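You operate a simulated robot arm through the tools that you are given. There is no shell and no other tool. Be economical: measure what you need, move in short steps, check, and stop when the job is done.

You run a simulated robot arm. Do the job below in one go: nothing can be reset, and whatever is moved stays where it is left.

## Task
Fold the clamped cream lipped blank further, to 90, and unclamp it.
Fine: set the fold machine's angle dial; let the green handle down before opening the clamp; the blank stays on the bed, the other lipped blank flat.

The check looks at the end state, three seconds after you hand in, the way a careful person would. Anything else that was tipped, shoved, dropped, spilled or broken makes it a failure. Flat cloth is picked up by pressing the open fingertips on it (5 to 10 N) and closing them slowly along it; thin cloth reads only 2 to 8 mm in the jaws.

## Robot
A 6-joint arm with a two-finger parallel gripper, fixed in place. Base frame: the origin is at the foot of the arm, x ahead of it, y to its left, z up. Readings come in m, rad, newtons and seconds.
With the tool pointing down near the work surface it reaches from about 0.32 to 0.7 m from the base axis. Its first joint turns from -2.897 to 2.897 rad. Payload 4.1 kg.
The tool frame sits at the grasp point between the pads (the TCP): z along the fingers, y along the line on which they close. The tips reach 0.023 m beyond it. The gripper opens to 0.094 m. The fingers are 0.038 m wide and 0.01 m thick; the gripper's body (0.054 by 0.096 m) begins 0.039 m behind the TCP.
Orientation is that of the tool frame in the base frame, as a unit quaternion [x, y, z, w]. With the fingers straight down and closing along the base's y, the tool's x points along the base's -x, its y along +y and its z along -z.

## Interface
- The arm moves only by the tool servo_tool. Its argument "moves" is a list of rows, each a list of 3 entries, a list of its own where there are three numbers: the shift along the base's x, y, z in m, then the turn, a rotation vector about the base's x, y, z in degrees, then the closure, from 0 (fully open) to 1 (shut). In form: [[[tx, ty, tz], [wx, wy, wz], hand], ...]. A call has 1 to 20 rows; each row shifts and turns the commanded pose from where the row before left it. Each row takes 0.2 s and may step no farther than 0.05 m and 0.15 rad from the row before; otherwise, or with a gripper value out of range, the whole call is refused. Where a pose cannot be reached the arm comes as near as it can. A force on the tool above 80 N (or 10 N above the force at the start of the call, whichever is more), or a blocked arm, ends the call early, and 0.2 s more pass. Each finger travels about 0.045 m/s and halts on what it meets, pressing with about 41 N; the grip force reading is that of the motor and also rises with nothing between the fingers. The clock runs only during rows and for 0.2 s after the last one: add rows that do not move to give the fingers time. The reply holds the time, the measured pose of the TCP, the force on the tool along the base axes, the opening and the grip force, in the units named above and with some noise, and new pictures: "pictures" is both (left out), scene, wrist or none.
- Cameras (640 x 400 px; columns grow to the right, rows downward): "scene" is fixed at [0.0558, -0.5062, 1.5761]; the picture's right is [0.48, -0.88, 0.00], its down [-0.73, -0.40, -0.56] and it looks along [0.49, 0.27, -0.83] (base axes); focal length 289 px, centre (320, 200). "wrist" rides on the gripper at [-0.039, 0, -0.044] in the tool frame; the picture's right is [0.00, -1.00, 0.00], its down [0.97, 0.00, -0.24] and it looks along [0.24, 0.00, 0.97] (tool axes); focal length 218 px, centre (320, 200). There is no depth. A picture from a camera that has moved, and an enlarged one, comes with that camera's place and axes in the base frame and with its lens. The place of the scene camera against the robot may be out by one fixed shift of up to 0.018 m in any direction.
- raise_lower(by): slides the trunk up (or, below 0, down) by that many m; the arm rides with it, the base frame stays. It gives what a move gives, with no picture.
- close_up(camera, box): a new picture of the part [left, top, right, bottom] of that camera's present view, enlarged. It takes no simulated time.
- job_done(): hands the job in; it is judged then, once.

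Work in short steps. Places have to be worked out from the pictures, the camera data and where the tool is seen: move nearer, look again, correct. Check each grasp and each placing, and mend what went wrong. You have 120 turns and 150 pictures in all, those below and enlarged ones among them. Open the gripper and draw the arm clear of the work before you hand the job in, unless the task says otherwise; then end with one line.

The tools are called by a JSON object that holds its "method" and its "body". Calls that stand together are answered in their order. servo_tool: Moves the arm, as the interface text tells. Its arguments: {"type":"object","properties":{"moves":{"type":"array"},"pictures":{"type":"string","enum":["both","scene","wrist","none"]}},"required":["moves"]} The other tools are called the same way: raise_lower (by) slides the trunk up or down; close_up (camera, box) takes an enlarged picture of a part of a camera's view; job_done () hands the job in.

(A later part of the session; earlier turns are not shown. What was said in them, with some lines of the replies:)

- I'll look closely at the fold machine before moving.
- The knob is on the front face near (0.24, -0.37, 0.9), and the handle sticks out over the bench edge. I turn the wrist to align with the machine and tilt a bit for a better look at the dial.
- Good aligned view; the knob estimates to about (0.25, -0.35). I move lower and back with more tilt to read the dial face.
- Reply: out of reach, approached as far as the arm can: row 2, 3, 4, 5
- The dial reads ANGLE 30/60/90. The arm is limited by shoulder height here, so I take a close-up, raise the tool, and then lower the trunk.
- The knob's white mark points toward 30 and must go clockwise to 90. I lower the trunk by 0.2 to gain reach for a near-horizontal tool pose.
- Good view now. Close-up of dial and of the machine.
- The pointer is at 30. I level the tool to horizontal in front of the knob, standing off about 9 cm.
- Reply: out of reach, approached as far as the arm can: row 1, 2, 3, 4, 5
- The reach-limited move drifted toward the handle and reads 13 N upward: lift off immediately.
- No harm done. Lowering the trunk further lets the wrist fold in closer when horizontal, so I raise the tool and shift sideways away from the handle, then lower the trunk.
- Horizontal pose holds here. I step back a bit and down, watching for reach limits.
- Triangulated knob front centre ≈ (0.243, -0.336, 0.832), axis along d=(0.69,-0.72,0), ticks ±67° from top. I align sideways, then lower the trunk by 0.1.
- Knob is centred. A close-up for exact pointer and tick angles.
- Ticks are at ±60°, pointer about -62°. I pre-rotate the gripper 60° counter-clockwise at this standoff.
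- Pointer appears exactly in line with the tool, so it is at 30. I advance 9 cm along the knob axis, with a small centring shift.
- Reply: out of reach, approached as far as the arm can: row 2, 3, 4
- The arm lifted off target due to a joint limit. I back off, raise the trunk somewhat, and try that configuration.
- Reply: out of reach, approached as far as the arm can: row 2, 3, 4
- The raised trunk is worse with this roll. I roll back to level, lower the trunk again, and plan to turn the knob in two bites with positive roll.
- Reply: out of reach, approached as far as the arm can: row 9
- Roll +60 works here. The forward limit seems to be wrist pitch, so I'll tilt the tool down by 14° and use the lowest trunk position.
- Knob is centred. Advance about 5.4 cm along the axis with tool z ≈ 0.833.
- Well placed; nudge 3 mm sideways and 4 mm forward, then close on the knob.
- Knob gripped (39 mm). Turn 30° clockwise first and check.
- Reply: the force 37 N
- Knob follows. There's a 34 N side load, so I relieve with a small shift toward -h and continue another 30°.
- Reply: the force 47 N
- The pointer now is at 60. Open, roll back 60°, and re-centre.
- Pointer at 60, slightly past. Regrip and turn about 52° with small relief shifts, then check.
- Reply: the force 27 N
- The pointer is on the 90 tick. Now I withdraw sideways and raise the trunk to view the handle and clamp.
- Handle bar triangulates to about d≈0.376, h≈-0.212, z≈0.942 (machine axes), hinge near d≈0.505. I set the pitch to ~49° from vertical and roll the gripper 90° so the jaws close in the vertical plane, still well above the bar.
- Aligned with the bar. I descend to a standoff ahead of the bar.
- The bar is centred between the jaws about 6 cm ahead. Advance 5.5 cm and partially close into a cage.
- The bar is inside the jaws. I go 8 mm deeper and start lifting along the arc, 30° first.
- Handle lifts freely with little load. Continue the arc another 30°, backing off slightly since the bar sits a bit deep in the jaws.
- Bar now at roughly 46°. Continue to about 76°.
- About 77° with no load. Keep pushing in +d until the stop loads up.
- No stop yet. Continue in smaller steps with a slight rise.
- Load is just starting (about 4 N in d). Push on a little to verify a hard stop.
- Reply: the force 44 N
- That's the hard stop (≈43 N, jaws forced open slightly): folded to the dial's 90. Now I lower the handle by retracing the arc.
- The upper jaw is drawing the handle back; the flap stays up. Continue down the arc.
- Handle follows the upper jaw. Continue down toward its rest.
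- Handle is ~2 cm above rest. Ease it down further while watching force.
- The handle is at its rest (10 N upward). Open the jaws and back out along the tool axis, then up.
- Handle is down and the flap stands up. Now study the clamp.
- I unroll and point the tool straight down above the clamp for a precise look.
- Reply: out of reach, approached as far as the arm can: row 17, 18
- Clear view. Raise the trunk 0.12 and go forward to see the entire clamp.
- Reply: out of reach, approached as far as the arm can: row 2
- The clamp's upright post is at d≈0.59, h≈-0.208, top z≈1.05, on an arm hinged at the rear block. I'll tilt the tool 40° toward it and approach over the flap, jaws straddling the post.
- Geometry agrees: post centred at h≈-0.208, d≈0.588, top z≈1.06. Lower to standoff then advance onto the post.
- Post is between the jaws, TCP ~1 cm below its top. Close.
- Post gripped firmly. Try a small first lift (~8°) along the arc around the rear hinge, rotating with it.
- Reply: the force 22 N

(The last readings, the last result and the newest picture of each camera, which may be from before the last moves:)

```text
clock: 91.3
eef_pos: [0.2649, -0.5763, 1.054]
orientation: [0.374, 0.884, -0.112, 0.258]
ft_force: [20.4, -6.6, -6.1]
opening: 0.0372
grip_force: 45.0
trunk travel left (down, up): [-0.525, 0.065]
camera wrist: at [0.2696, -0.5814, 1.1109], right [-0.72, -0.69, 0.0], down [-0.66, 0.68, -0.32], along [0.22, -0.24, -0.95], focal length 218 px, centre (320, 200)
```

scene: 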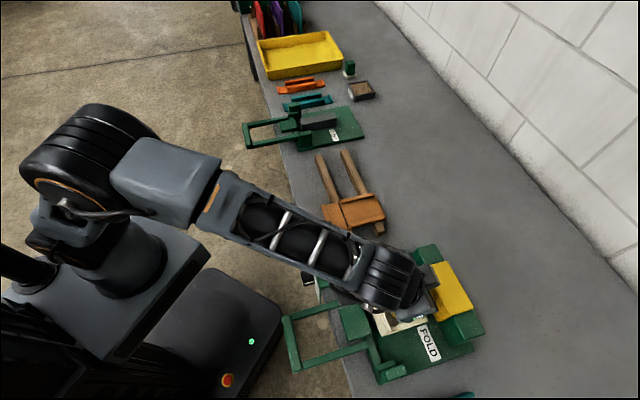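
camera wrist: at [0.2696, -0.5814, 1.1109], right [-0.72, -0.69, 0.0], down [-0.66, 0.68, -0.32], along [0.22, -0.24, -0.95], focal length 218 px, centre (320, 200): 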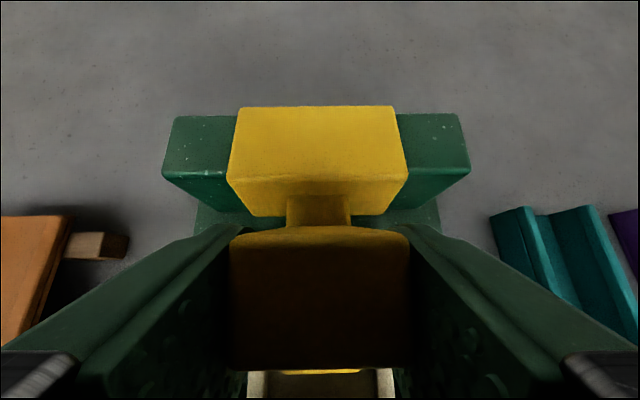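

The lever follows; the force says the hinge is lower (≈ d 0.671, z 0.972). Continue with the corrected arc, about 22° more.

{"method": "servo_tool", "body": {"moves": [[[0.0025, -0.0026, 0], [0, 0, 0], 0.9], [[0.0075, -0.0078, 0.0083], [5.2, 4.98, 0], 0.9], [[0.0082, -0.0085, 0.0068], [5.2, 4.98, 0], 0.9], [[0.0087, -0.0091, 0.0053], [5.2, 4.98, 0], 0.9], [[0, 0, 0], [0, 0, 0], 0.9]]}}

```text
clock: 92.5
eef_pos: [0.2883, -0.5991, 1.0774]
orientation: [0.389, 0.916, -0.041, 0.09]
ft_force: [4.9, 16.8, 21.6]
opening: 0.0371
grip_force: 44.7
trunk travel left (down, up): [-0.525, 0.065]
camera wrist: at [0.3076, -0.6198, 1.1274], right [-0.72, -0.69, 0.0], down [-0.69, 0.72, 0.04], along [-0.03, 0.03, -1.0], focal length 218 px, centre (320, 200)
```

scene: 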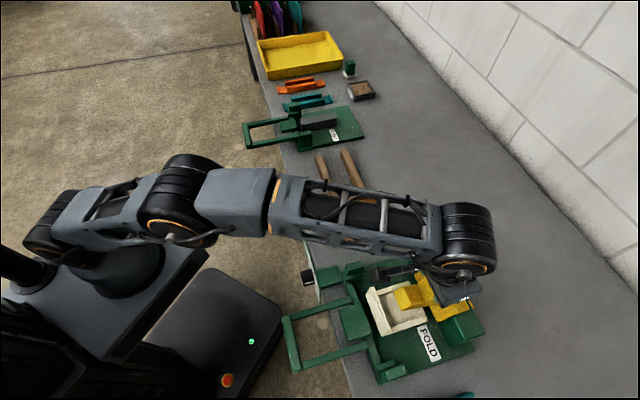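
wrist: 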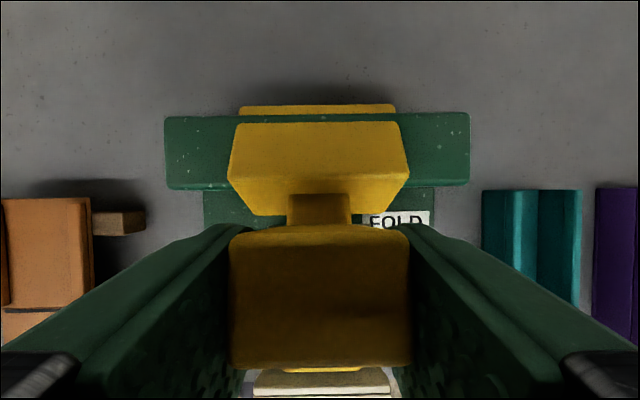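

Opening smoothly. Continue another ~22° with a small upward relief.

{"method": "servo_tool", "body": {"moves": [[[-0.001, 0.001, 0.003], [0, 0, 0], 0.9], [[0.0089, -0.0096, 0.005], [5.2, 4.98, 0], 0.9], [[0.0091, -0.0097, 0.0035], [5.2, 4.98, 0], 0.9], [[0.0091, -0.0097, 0.0015], [5.2, 4.98, 0], 0.9], [[0, 0, 0], [0, 0, 0], 0.9]]}}

```text
clock: 93.7
eef_pos: [0.2876, -0.5982, 1.075]
orientation: [0.392, 0.919, -0.014, 0.03]
ft_force: [-5.2, -16.3, -0.1]
opening: 0.0372
grip_force: 45.3
out of reach, approached as far as the arm can: row 2, 3, 4
trunk travel left (down, up): [-0.525, 0.065]
camera wrist: at [0.311, -0.6236, 1.122], right [-0.72, -0.69, 0.0], down [-0.68, 0.71, 0.17], along [-0.12, 0.12, -0.98], focal length 218 px, centre (320, 200)
```

scene: 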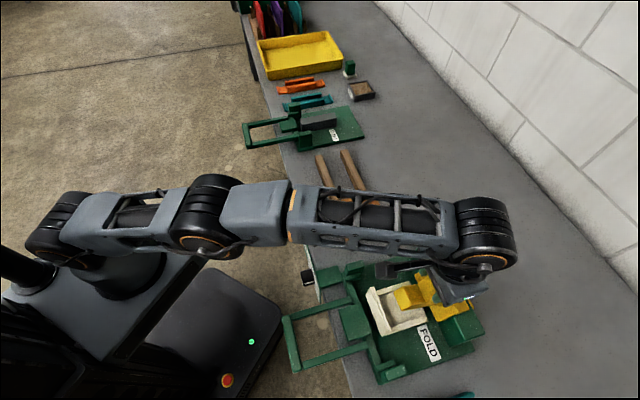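
wrist: 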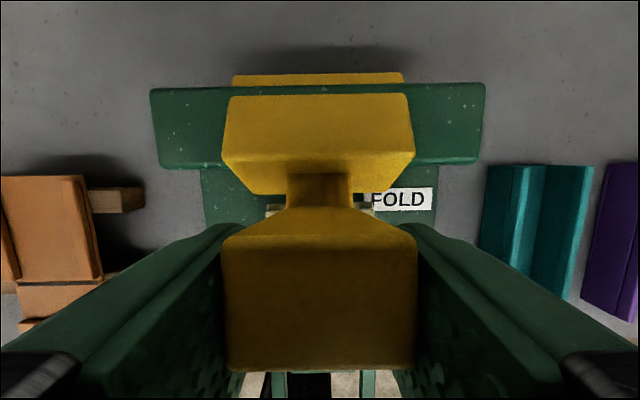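

The tool's pitch ran out of reach. I pivot the tool back toward +d around the gripped post (TCP held), which shortens the needed reach.

{"method": "servo_tool", "body": {"moves": [[[0, 0, 0], [-5.2, -4.98, 0], 0.9], [[0, 0, 0], [-5.2, -4.98, 0], 0.9], [[0, 0, 0], [-5.2, -4.98, 0], 0.9], [[0, 0, 0], [-5.2, -4.98, 0], 0.9], [[0, 0, 0], [-5.2, -4.98, 0], 0.9], [[0, 0, 0], [0, 0, 0], 0.9]]}}

```text
clock: 95.1
eef_pos: [0.2863, -0.5974, 1.0783]
orientation: [0.366, 0.865, -0.135, 0.315]
ft_force: [-23.0, -5.8, -6.4]
opening: 0.0374
grip_force: 44.6
trunk travel left (down, up): [-0.525, 0.065]
camera wrist: at [0.2864, -0.5981, 1.1351], right [-0.72, -0.69, 0.0], down [-0.62, 0.65, -0.44], along [0.3, -0.32, -0.9], focal length 218 px, centre (320, 200)
```

scene: 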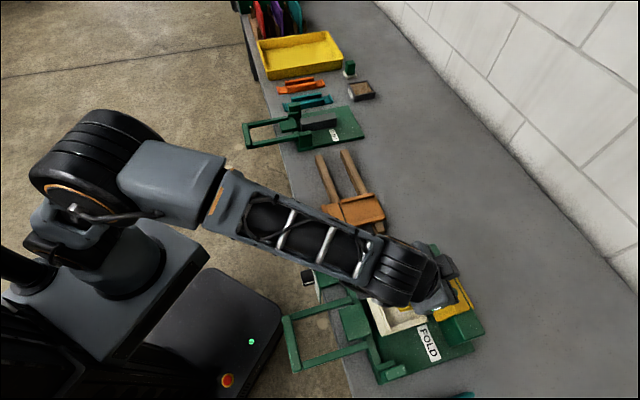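
wrist: 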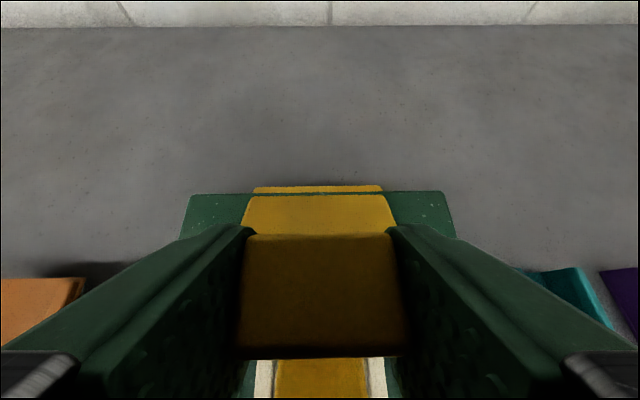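

Lever is ~28° open and the tool pivoted fine. Continue the arc.

{"method": "servo_tool", "body": {"moves": [[[0.0093, -0.0097, 0.0044], [3.6, 3.45, 0], 0.9], [[0.0098, -0.0102, 0.0027], [3.6, 3.45, 0], 0.9], [[0.0098, -0.0102, 0.0008], [3.6, 3.45, 0], 0.9], [[0, 0, 0], [0, 0, 0], 0.9]]}}

```text
clock: 96.1
eef_pos: [0.3169, -0.6273, 1.0879]
orientation: [0.381, 0.898, -0.088, 0.202]
ft_force: [-22.1, -7.7, 15.7]
opening: 0.0374
grip_force: 44.8
trunk travel left (down, up): [-0.525, 0.065]
camera wrist: at [0.3271, -0.639, 1.1434], right [-0.72, -0.69, 0.0], down [-0.68, 0.71, -0.2], along [0.14, -0.15, -0.98], focal length 218 px, centre (320, 200)
```

scene: 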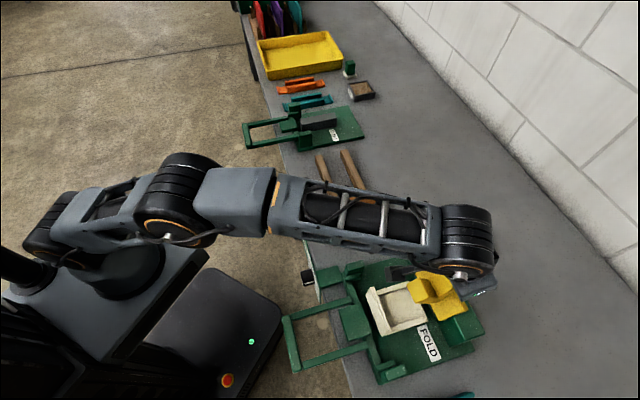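
wrist: 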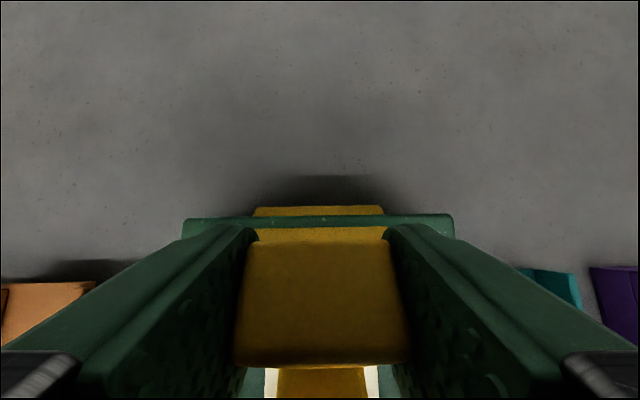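

About 50° open. Pivot the tool back again, then continue.

{"method": "servo_tool", "body": {"moves": [[[0, 0, 0], [-5.2, -4.98, 0], 0.9], [[0, 0, 0], [-5.2, -4.98, 0], 0.9], [[0, 0, 0], [-5.2, -4.98, 0], 0.9], [[0, 0, 0], [-5.2, -4.98, 0], 0.9], [[0.0101, -0.0105, 0.0], [0, 0, 0], 0.9], [[0.01, -0.0104, -0.0028], [2.6, 2.5, 0], 0.9], [[0.0096, -0.01, -0.0046], [2.6, 2.5, 0], 0.9], [[0, 0, 0], [0, 0, 0], 0.9]]}}

```text
clock: 97.9
eef_pos: [0.3461, -0.6576, 1.08]
orientation: [0.358, 0.845, -0.158, 0.364]
ft_force: [-16.9, -5.3, 9.5]
opening: 0.0373
grip_force: 45.4
trunk travel left (down, up): [-0.525, 0.065]
camera wrist: at [0.3418, -0.6532, 1.1382], right [-0.72, -0.69, 0.01], down [-0.58, 0.6, -0.54], along [0.37, -0.4, -0.84], focal length 218 px, centre (320, 200)
```

scene: 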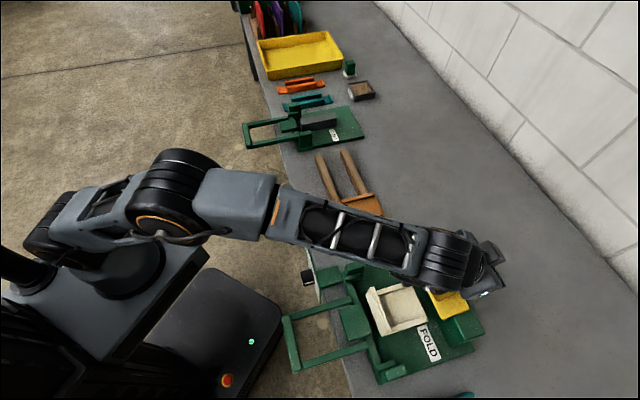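
wrist: 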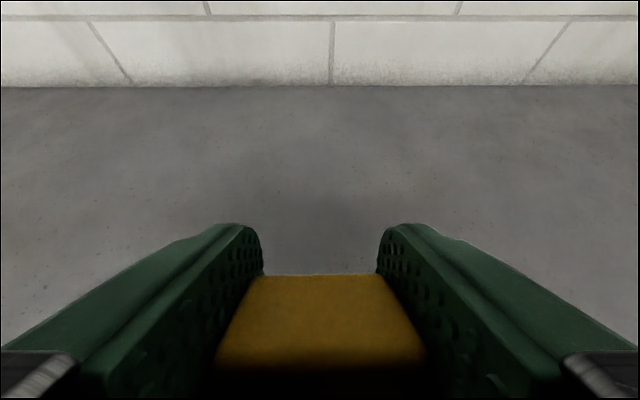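

About 71° open. Continue further toward past-vertical.

{"method": "servo_tool", "body": {"moves": [[[0.0091, -0.0095, -0.0063], [0, 0, 0], 0.9], [[0.0085, -0.0089, -0.0079], [0, 0, 0], 0.9], [[0.0079, -0.0082, -0.0093], [0, 0, 0], 0.9], [[0, 0, 0], [0, 0, 0], 0.9]]}}

```text
clock: 98.7
eef_pos: [0.362, -0.6718, 1.0697]
orientation: [0.357, 0.845, -0.157, 0.365]
ft_force: [-43.4, 53.4, 21.1]
opening: 0.0371
grip_force: 44.9
trunk travel left (down, up): [-0.525, 0.065]
stopped in row 3: the force on the tool passed its limit (the readings are from after the stop); the commanded pose is now the measured one
camera wrist: at [0.3563, -0.6682, 1.1284], right [-0.72, -0.69, 0.01], down [-0.59, 0.6, -0.54], along [0.37, -0.39, -0.84], focal length 218 px, centre (320, 200)
```

scene: 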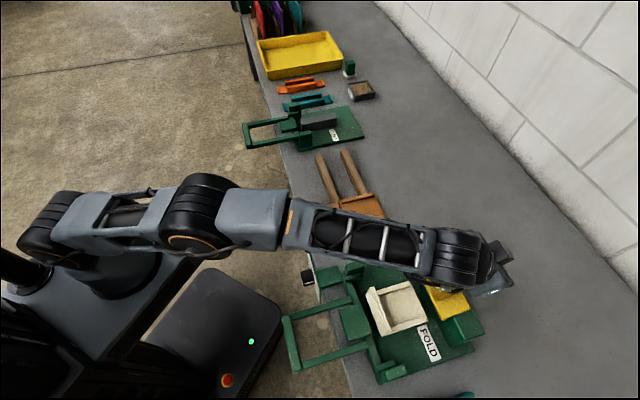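
wrist: 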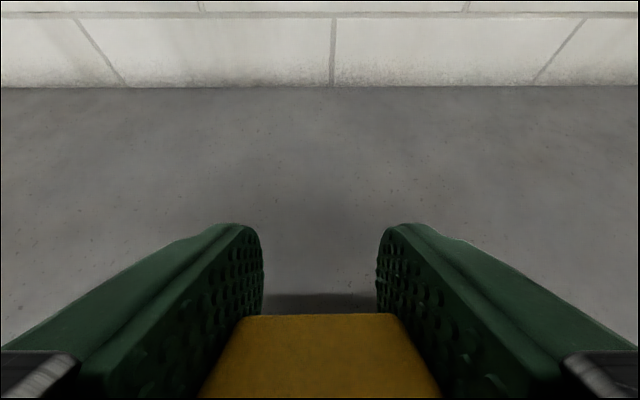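

The lever hit its end stop (~80° open). Relieve slightly, then open the jaws and watch if it stays.

{"method": "servo_tool", "body": {"moves": [[[-0.002, 0.0021, 0.001], [0, 0, 0], 0.9], [[0, 0, 0], [0, 0, 0], 0.7], [[0, 0, 0], [0, 0, 0], 0.5], [[0, 0, 0], [0, 0, 0], 0.3], [[0, 0, 0], [0, 0, 0], 0.1], [[0, 0, 0], [0, 0, 0], 0.0], [[0, 0, 0], [0, 0, 0], 0.0], [[0, 0, 0], [0, 0, 0], 0.0]]}}

```text
clock: 100.5
eef_pos: [0.3608, -0.6733, 1.07]
orientation: [0.358, 0.845, -0.157, 0.366]
ft_force: [-47.5, 45.2, 35.0]
opening: 0.0938
grip_force: 0.1
trunk travel left (down, up): [-0.525, 0.065]
camera wrist: at [0.356, -0.6683, 1.1287], right [-0.72, -0.69, 0.0], down [-0.58, 0.6, -0.55], along [0.38, -0.39, -0.84], focal length 218 px, centre (320, 200)
```

scene: 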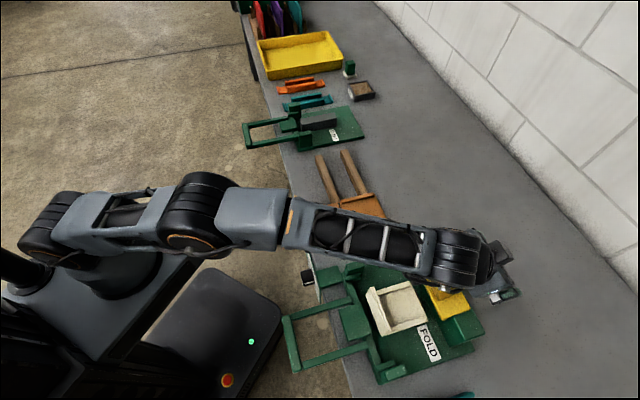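
wrist: 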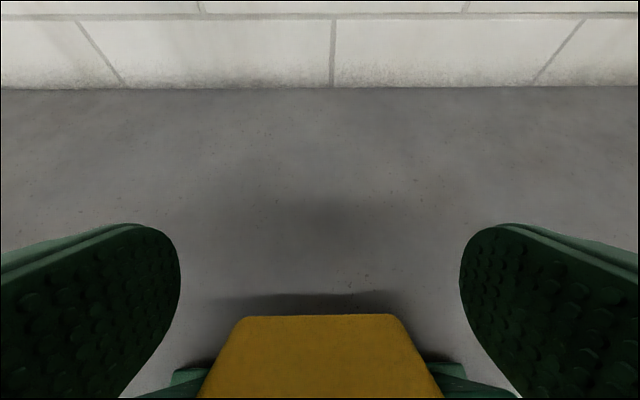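

Still 65 N: the gripper body is pressing the lever itself (jaws are open). Lift straight up to get clear without dragging the lever shut.

{"method": "servo_tool", "body": {"moves": [[[0, 0, 0.01], [0, 0, 0], 0], [[0, 0, 0.015], [0, 0, 0], 0], [[0, 0, 0.02], [0, 0, 0], 0], [[0, 0, 0.02], [0, 0, 0], 0], [[0, 0, 0], [0, 0, 0], 0]]}}

```text
clock: 101.3
eef_pos: [0.3642, -0.6734, 1.076]
orientation: [0.362, 0.853, -0.14, 0.348]
ft_force: [-18.3, 25.0, -7.6]
opening: 0.0937
grip_force: 0.0
trunk travel left (down, up): [-0.525, 0.065]
stopped in row 3: the force on the tool passed its limit (the readings are from after the stop); the commanded pose is now the measured one
camera wrist: at [0.3613, -0.6725, 1.1336], right [-0.72, -0.7, -0.01], down [-0.6, 0.62, -0.5], along [0.36, -0.35, -0.86], focal length 218 px, centre (320, 200)
```

scene: 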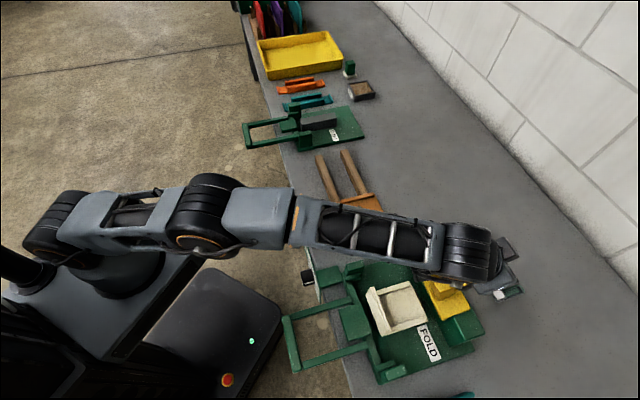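
wrist: 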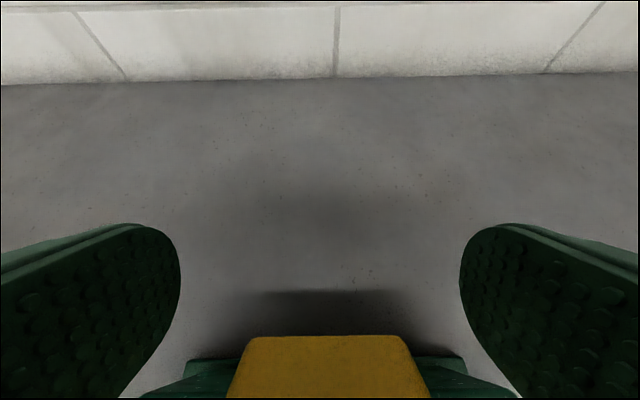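

Force has dropped to ~30 N. Retry the upward withdrawal in small steps.

{"method": "servo_tool", "body": {"moves": [[[0, 0, 0.004], [0, 0, 0], 0], [[0, 0, 0.004], [0, 0, 0], 0], [[0, 0, 0], [0, 0, 0], 0]]}}

```text
clock: 102.1
eef_pos: [0.3641, -0.6747, 1.0812]
orientation: [0.363, 0.854, -0.138, 0.347]
ft_force: [-25.2, 38.1, -34.8]
opening: 0.0942
grip_force: 0.0
trunk travel left (down, up): [-0.525, 0.065]
camera wrist: at [0.3608, -0.6731, 1.1381], right [-0.72, -0.7, -0.02], down [-0.6, 0.63, -0.5], along [0.36, -0.35, -0.87], focal length 218 px, centre (320, 200)
```

scene: 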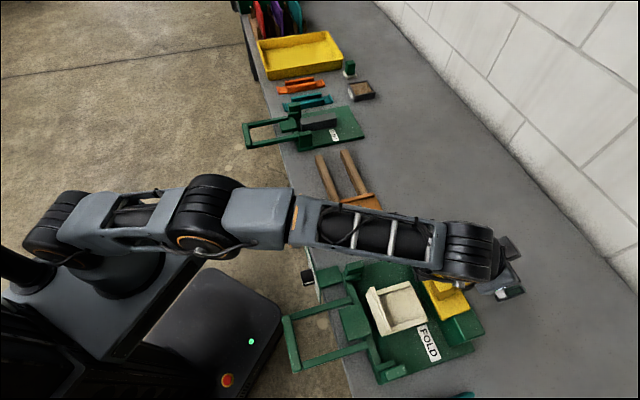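
wrist: 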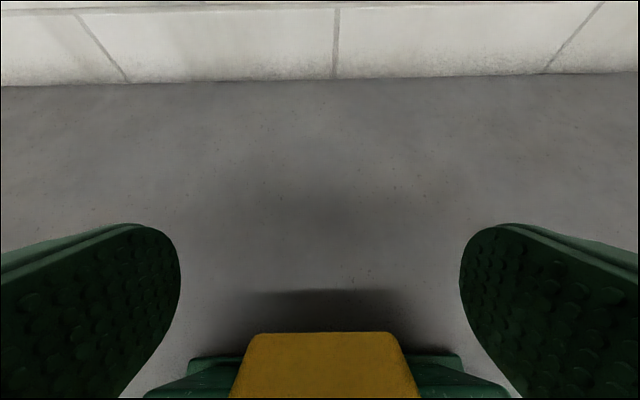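

The pattern (normal −d, friction opposing the lift) means the gripper body is pressing +d on the arm's underside. So move −d to relieve.

{"method": "servo_tool", "body": {"moves": [[[-0.0028, 0.0029, 0], [0, 0, 0], 0], [[-0.0028, 0.0029, 0], [0, 0, 0], 0], [[0, 0, 0], [0, 0, 0], 0]]}}

```text
clock: 102.9
eef_pos: [0.3635, -0.6725, 1.0867]
orientation: [0.362, 0.851, -0.144, 0.352]
ft_force: [0.1, -0.4, -0.2]
opening: 0.0938
grip_force: 0.1
trunk travel left (down, up): [-0.525, 0.065]
camera wrist: at [0.3591, -0.6698, 1.1448], right [-0.72, -0.7, -0.01], down [-0.6, 0.62, -0.51], along [0.36, -0.36, -0.86], focal length 218 px, centre (320, 200)
```

scene: 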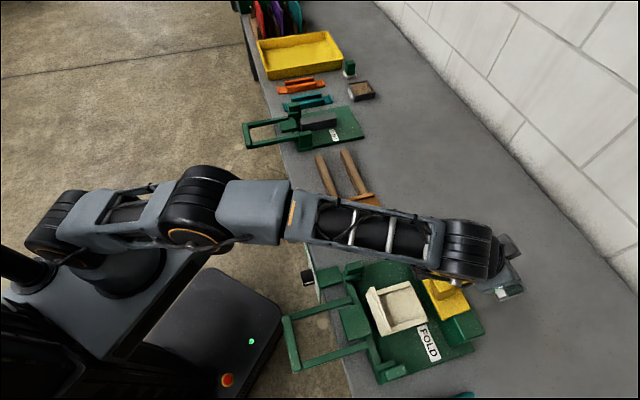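
wrist: 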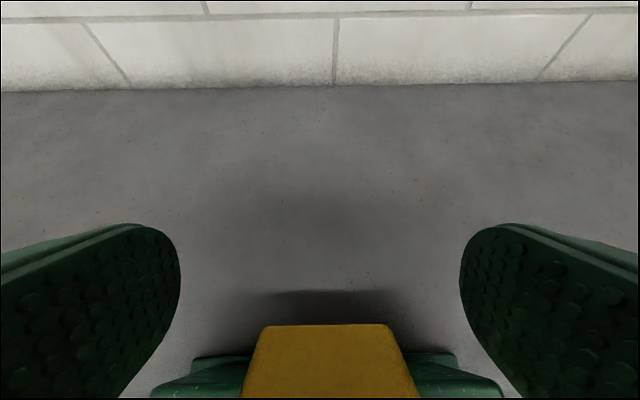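

Force is zero. Now lift straight up.

{"method": "servo_tool", "body": {"moves": [[[-0.001, 0.001, 0.01], [0, 0, 0], 0], [[0, 0, 0.015], [0, 0, 0], 0], [[0, 0, 0.02], [0, 0, 0], 0], [[0, 0, 0], [0, 0, 0], 0]]}}

```text
clock: 103.9
eef_pos: [0.3609, -0.6699, 1.1308]
orientation: [0.362, 0.852, -0.142, 0.35]
ft_force: [-0.4, 0.1, 0.5]
opening: 0.0941
grip_force: 0.1
trunk travel left (down, up): [-0.525, 0.065]
camera wrist: at [0.3565, -0.6681, 1.1879], right [-0.72, -0.7, -0.01], down [-0.6, 0.62, -0.51], along [0.36, -0.36, -0.86], focal length 218 px, centre (320, 200)
```

scene: 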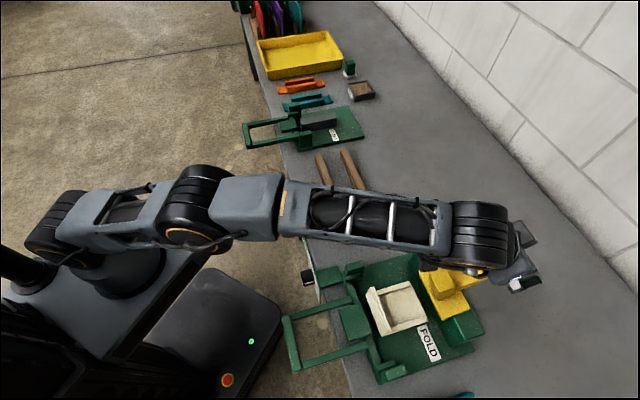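
wrist: 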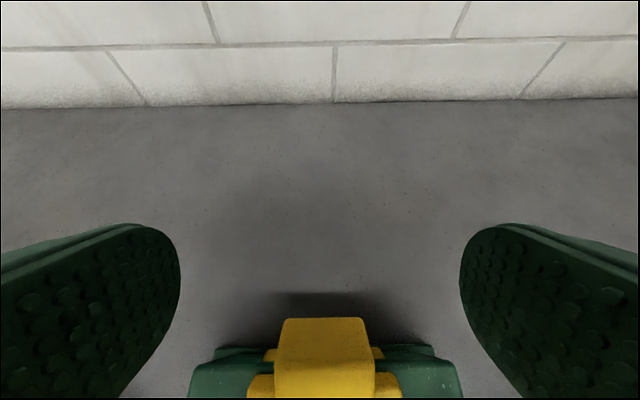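

The lever stays open. Raise further and then draw back toward the robot.

{"method": "raise_lower", "body": {"by": 0.064}}

{"method": "servo_tool", "body": {"moves": [[[-0.01, 0.01, 0.02], [0, 0, 0], 0], [[-0.015, 0.015, 0.02], [0, 0, 0], 0], [[-0.02, 0.02, 0.02], [0, 0, 0], 0], [[-0.025, 0.025, 0.01], [0, 0, 0], 0], [[-0.025, 0.025, 0.01], [0, 0, 0], 0], [[-0.025, 0.025, 0], [0, 0, 0], 0], [[-0.025, 0.025, 0], [0, 0, 0], 0], [[0, 0, 0], [0, 0, 0], 0]]}}

```text
clock: 104.9
eef_pos: [0.3615, -0.6701, 1.1927]
orientation: [0.362, 0.852, -0.142, 0.351]
ft_force: [0.6, -0.8, -0.4]
opening: 0.094
grip_force: 0.0
trunk travel left (down, up): [-0.589, 0.001]
```

```text
clock: 106.7
eef_pos: [0.2161, -0.5263, 1.2754]
orientation: [0.363, 0.852, -0.143, 0.349]
ft_force: [-0.2, -0.8, 0.1]
opening: 0.094
grip_force: 0.0
trunk travel left (down, up): [-0.589, 0.001]
camera wrist: at [0.2106, -0.5239, 1.3332], right [-0.72, -0.7, -0.01], down [-0.6, 0.62, -0.51], along [0.36, -0.36, -0.86], focal length 218 px, centre (320, 200)
```

scene: 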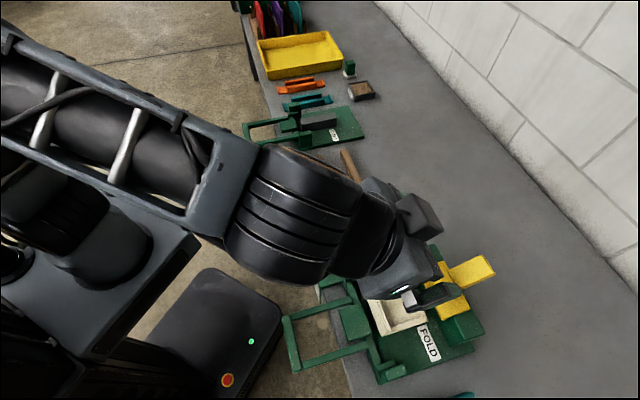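
wrist: 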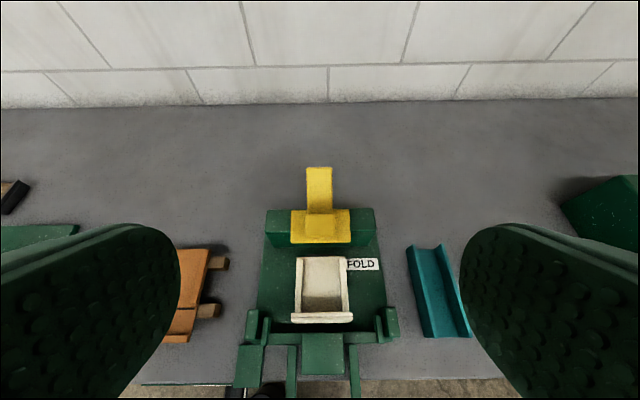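

Clamp is open, blank on the bed. Withdraw further and inspect everything.

{"method": "servo_tool", "body": {"moves": [[[-0.02, 0.02, 0], [-3.6, -3.45, 0], 0], [[-0.02, 0.02, 0], [-3.6, -3.45, 0], 0], [[-0.02, 0.02, 0], [-3.6, -3.45, 0], 0], [[-0.02, 0.02, 0], [-3.6, -3.45, 0], 0], [[0, 0, 0], [0, 0, 0], 0], [[0, 0, 0], [0, 0, 0], 0]]}}

{"method": "close_up", "body": {"camera": "scene", "box": [270, 230, 500, 390]}}

{"method": "close_up", "body": {"camera": "wrist", "box": [180, 150, 480, 400]}}

```text
clock: 108.1
eef_pos: [0.1347, -0.4467, 1.2751]
orientation: [0.33, 0.779, -0.204, 0.493]
ft_force: [-1.0, 0.7, 0.1]
opening: 0.0937
grip_force: 0.1
trunk travel left (down, up): [-0.589, 0.001]
camera wrist: at [0.1168, -0.4299, 1.3293], right [-0.71, -0.7, -0.01], down [-0.44, 0.46, -0.77], along [0.54, -0.55, -0.64], focal length 218 px, centre (320, 200)
```

scene: 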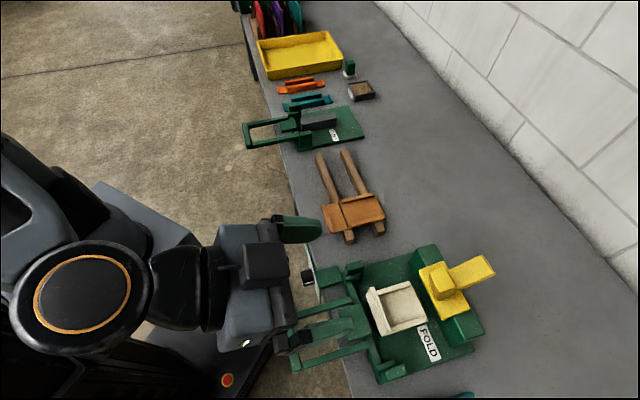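
wrist: 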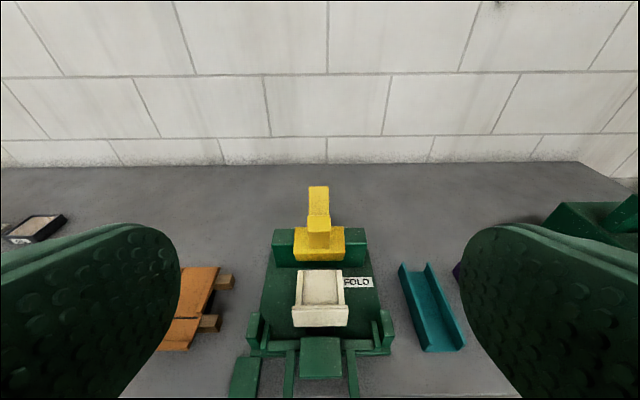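

```text
2.50 times, centred on (385, 310) of scene
camera zoom: at [0.0558, -0.5062, 1.5761], right [0.48, -0.88, 0.0], down [-0.73, -0.4, -0.56], along [0.49, 0.27, -0.83], focal length 722 px, centre (158, -75)
```

zoom: 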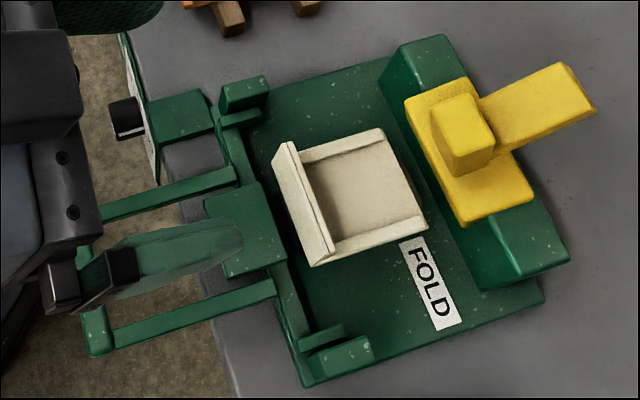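

```text
1.60 times, centred on (330, 275) of wrist
camera zoom: at [0.1168, -0.4299, 1.3293], right [-0.71, -0.7, -0.01], down [-0.44, 0.46, -0.77], along [0.54, -0.55, -0.64], focal length 349 px, centre (304, 80)
```

zoom: 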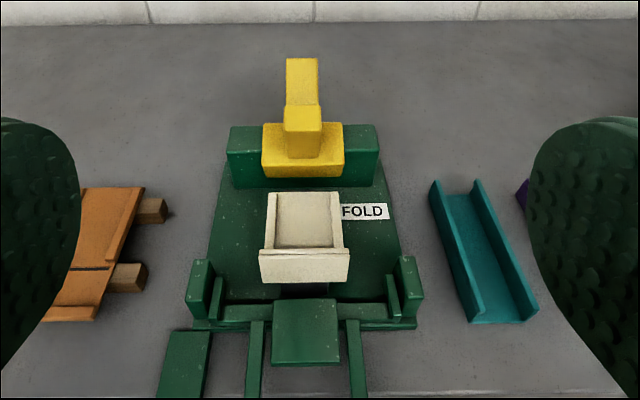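

Flap stands at 90°, handle down, clamp open, blank on the bed, orange blank untouched. I draw the arm a little further clear of the handle and do a final check of the dial.

{"method": "servo_tool", "body": {"moves": [[[0.0, 0.03, 0.0], [0, 0, 0], 0], [[0.0, 0.03, 0.0], [0, 0, 0], 0], [[0.0, 0.03, 0.0], [0, 0, 0], 0], [[0, 0.02, 0], [0, 0, 0], 0], [[0, 0, 0], [0, 0, 0], 0]]}}

{"method": "close_up", "body": {"camera": "wrist", "box": [240, 200, 480, 400]}}

```text
clock: 109.3
eef_pos: [0.1353, -0.3356, 1.2738]
orientation: [0.33, 0.78, -0.203, 0.492]
ft_force: [-0.7, -1.1, -0.3]
opening: 0.0941
grip_force: 0.1
trunk travel left (down, up): [-0.589, 0.001]
camera wrist: at [0.1177, -0.3183, 1.3275], right [-0.72, -0.7, -0.01], down [-0.44, 0.46, -0.77], along [0.54, -0.55, -0.64], focal length 218 px, centre (320, 200)
```

scene: 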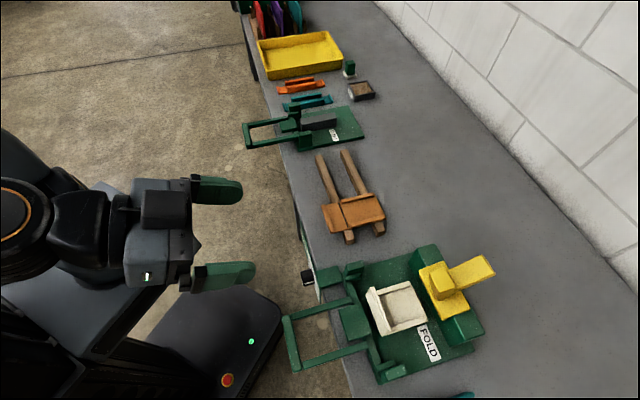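
wrist: 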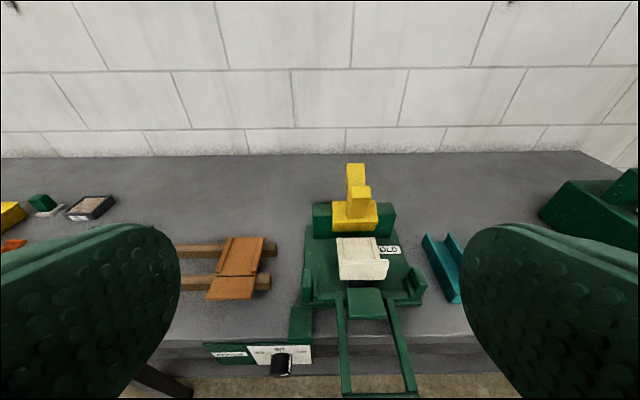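

```text
2.00 times, centred on (360, 300) of wrist
camera zoom: at [0.1177, -0.3183, 1.3275], right [-0.72, -0.7, -0.01], down [-0.44, 0.46, -0.77], along [0.54, -0.55, -0.64], focal length 436 px, centre (240, 0)
```

zoom: 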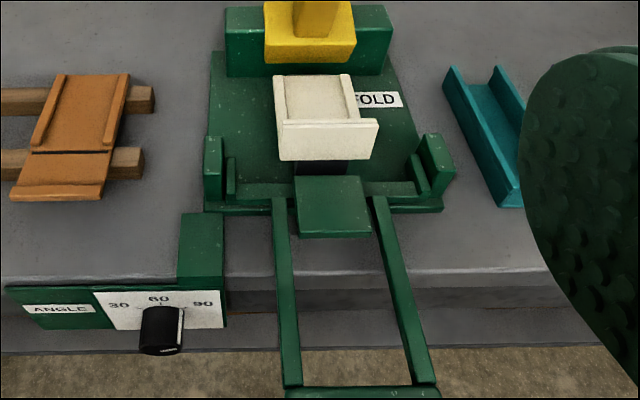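

The handle is down, the dial is at 90, the clamp is open and the arm is clear, so I hand in.

{"method": "job_done", "body": {}}

```text
The job is handed in.
```

I set the dial to 90, folded the cream blank up to the machine's stop, let the green handle down, then opened the clamp; the blank is still on the bed, the orange blank was not touched, and the arm is clear. I judged the 90° fold from the hard stop and the camera views, not by direct measurement.
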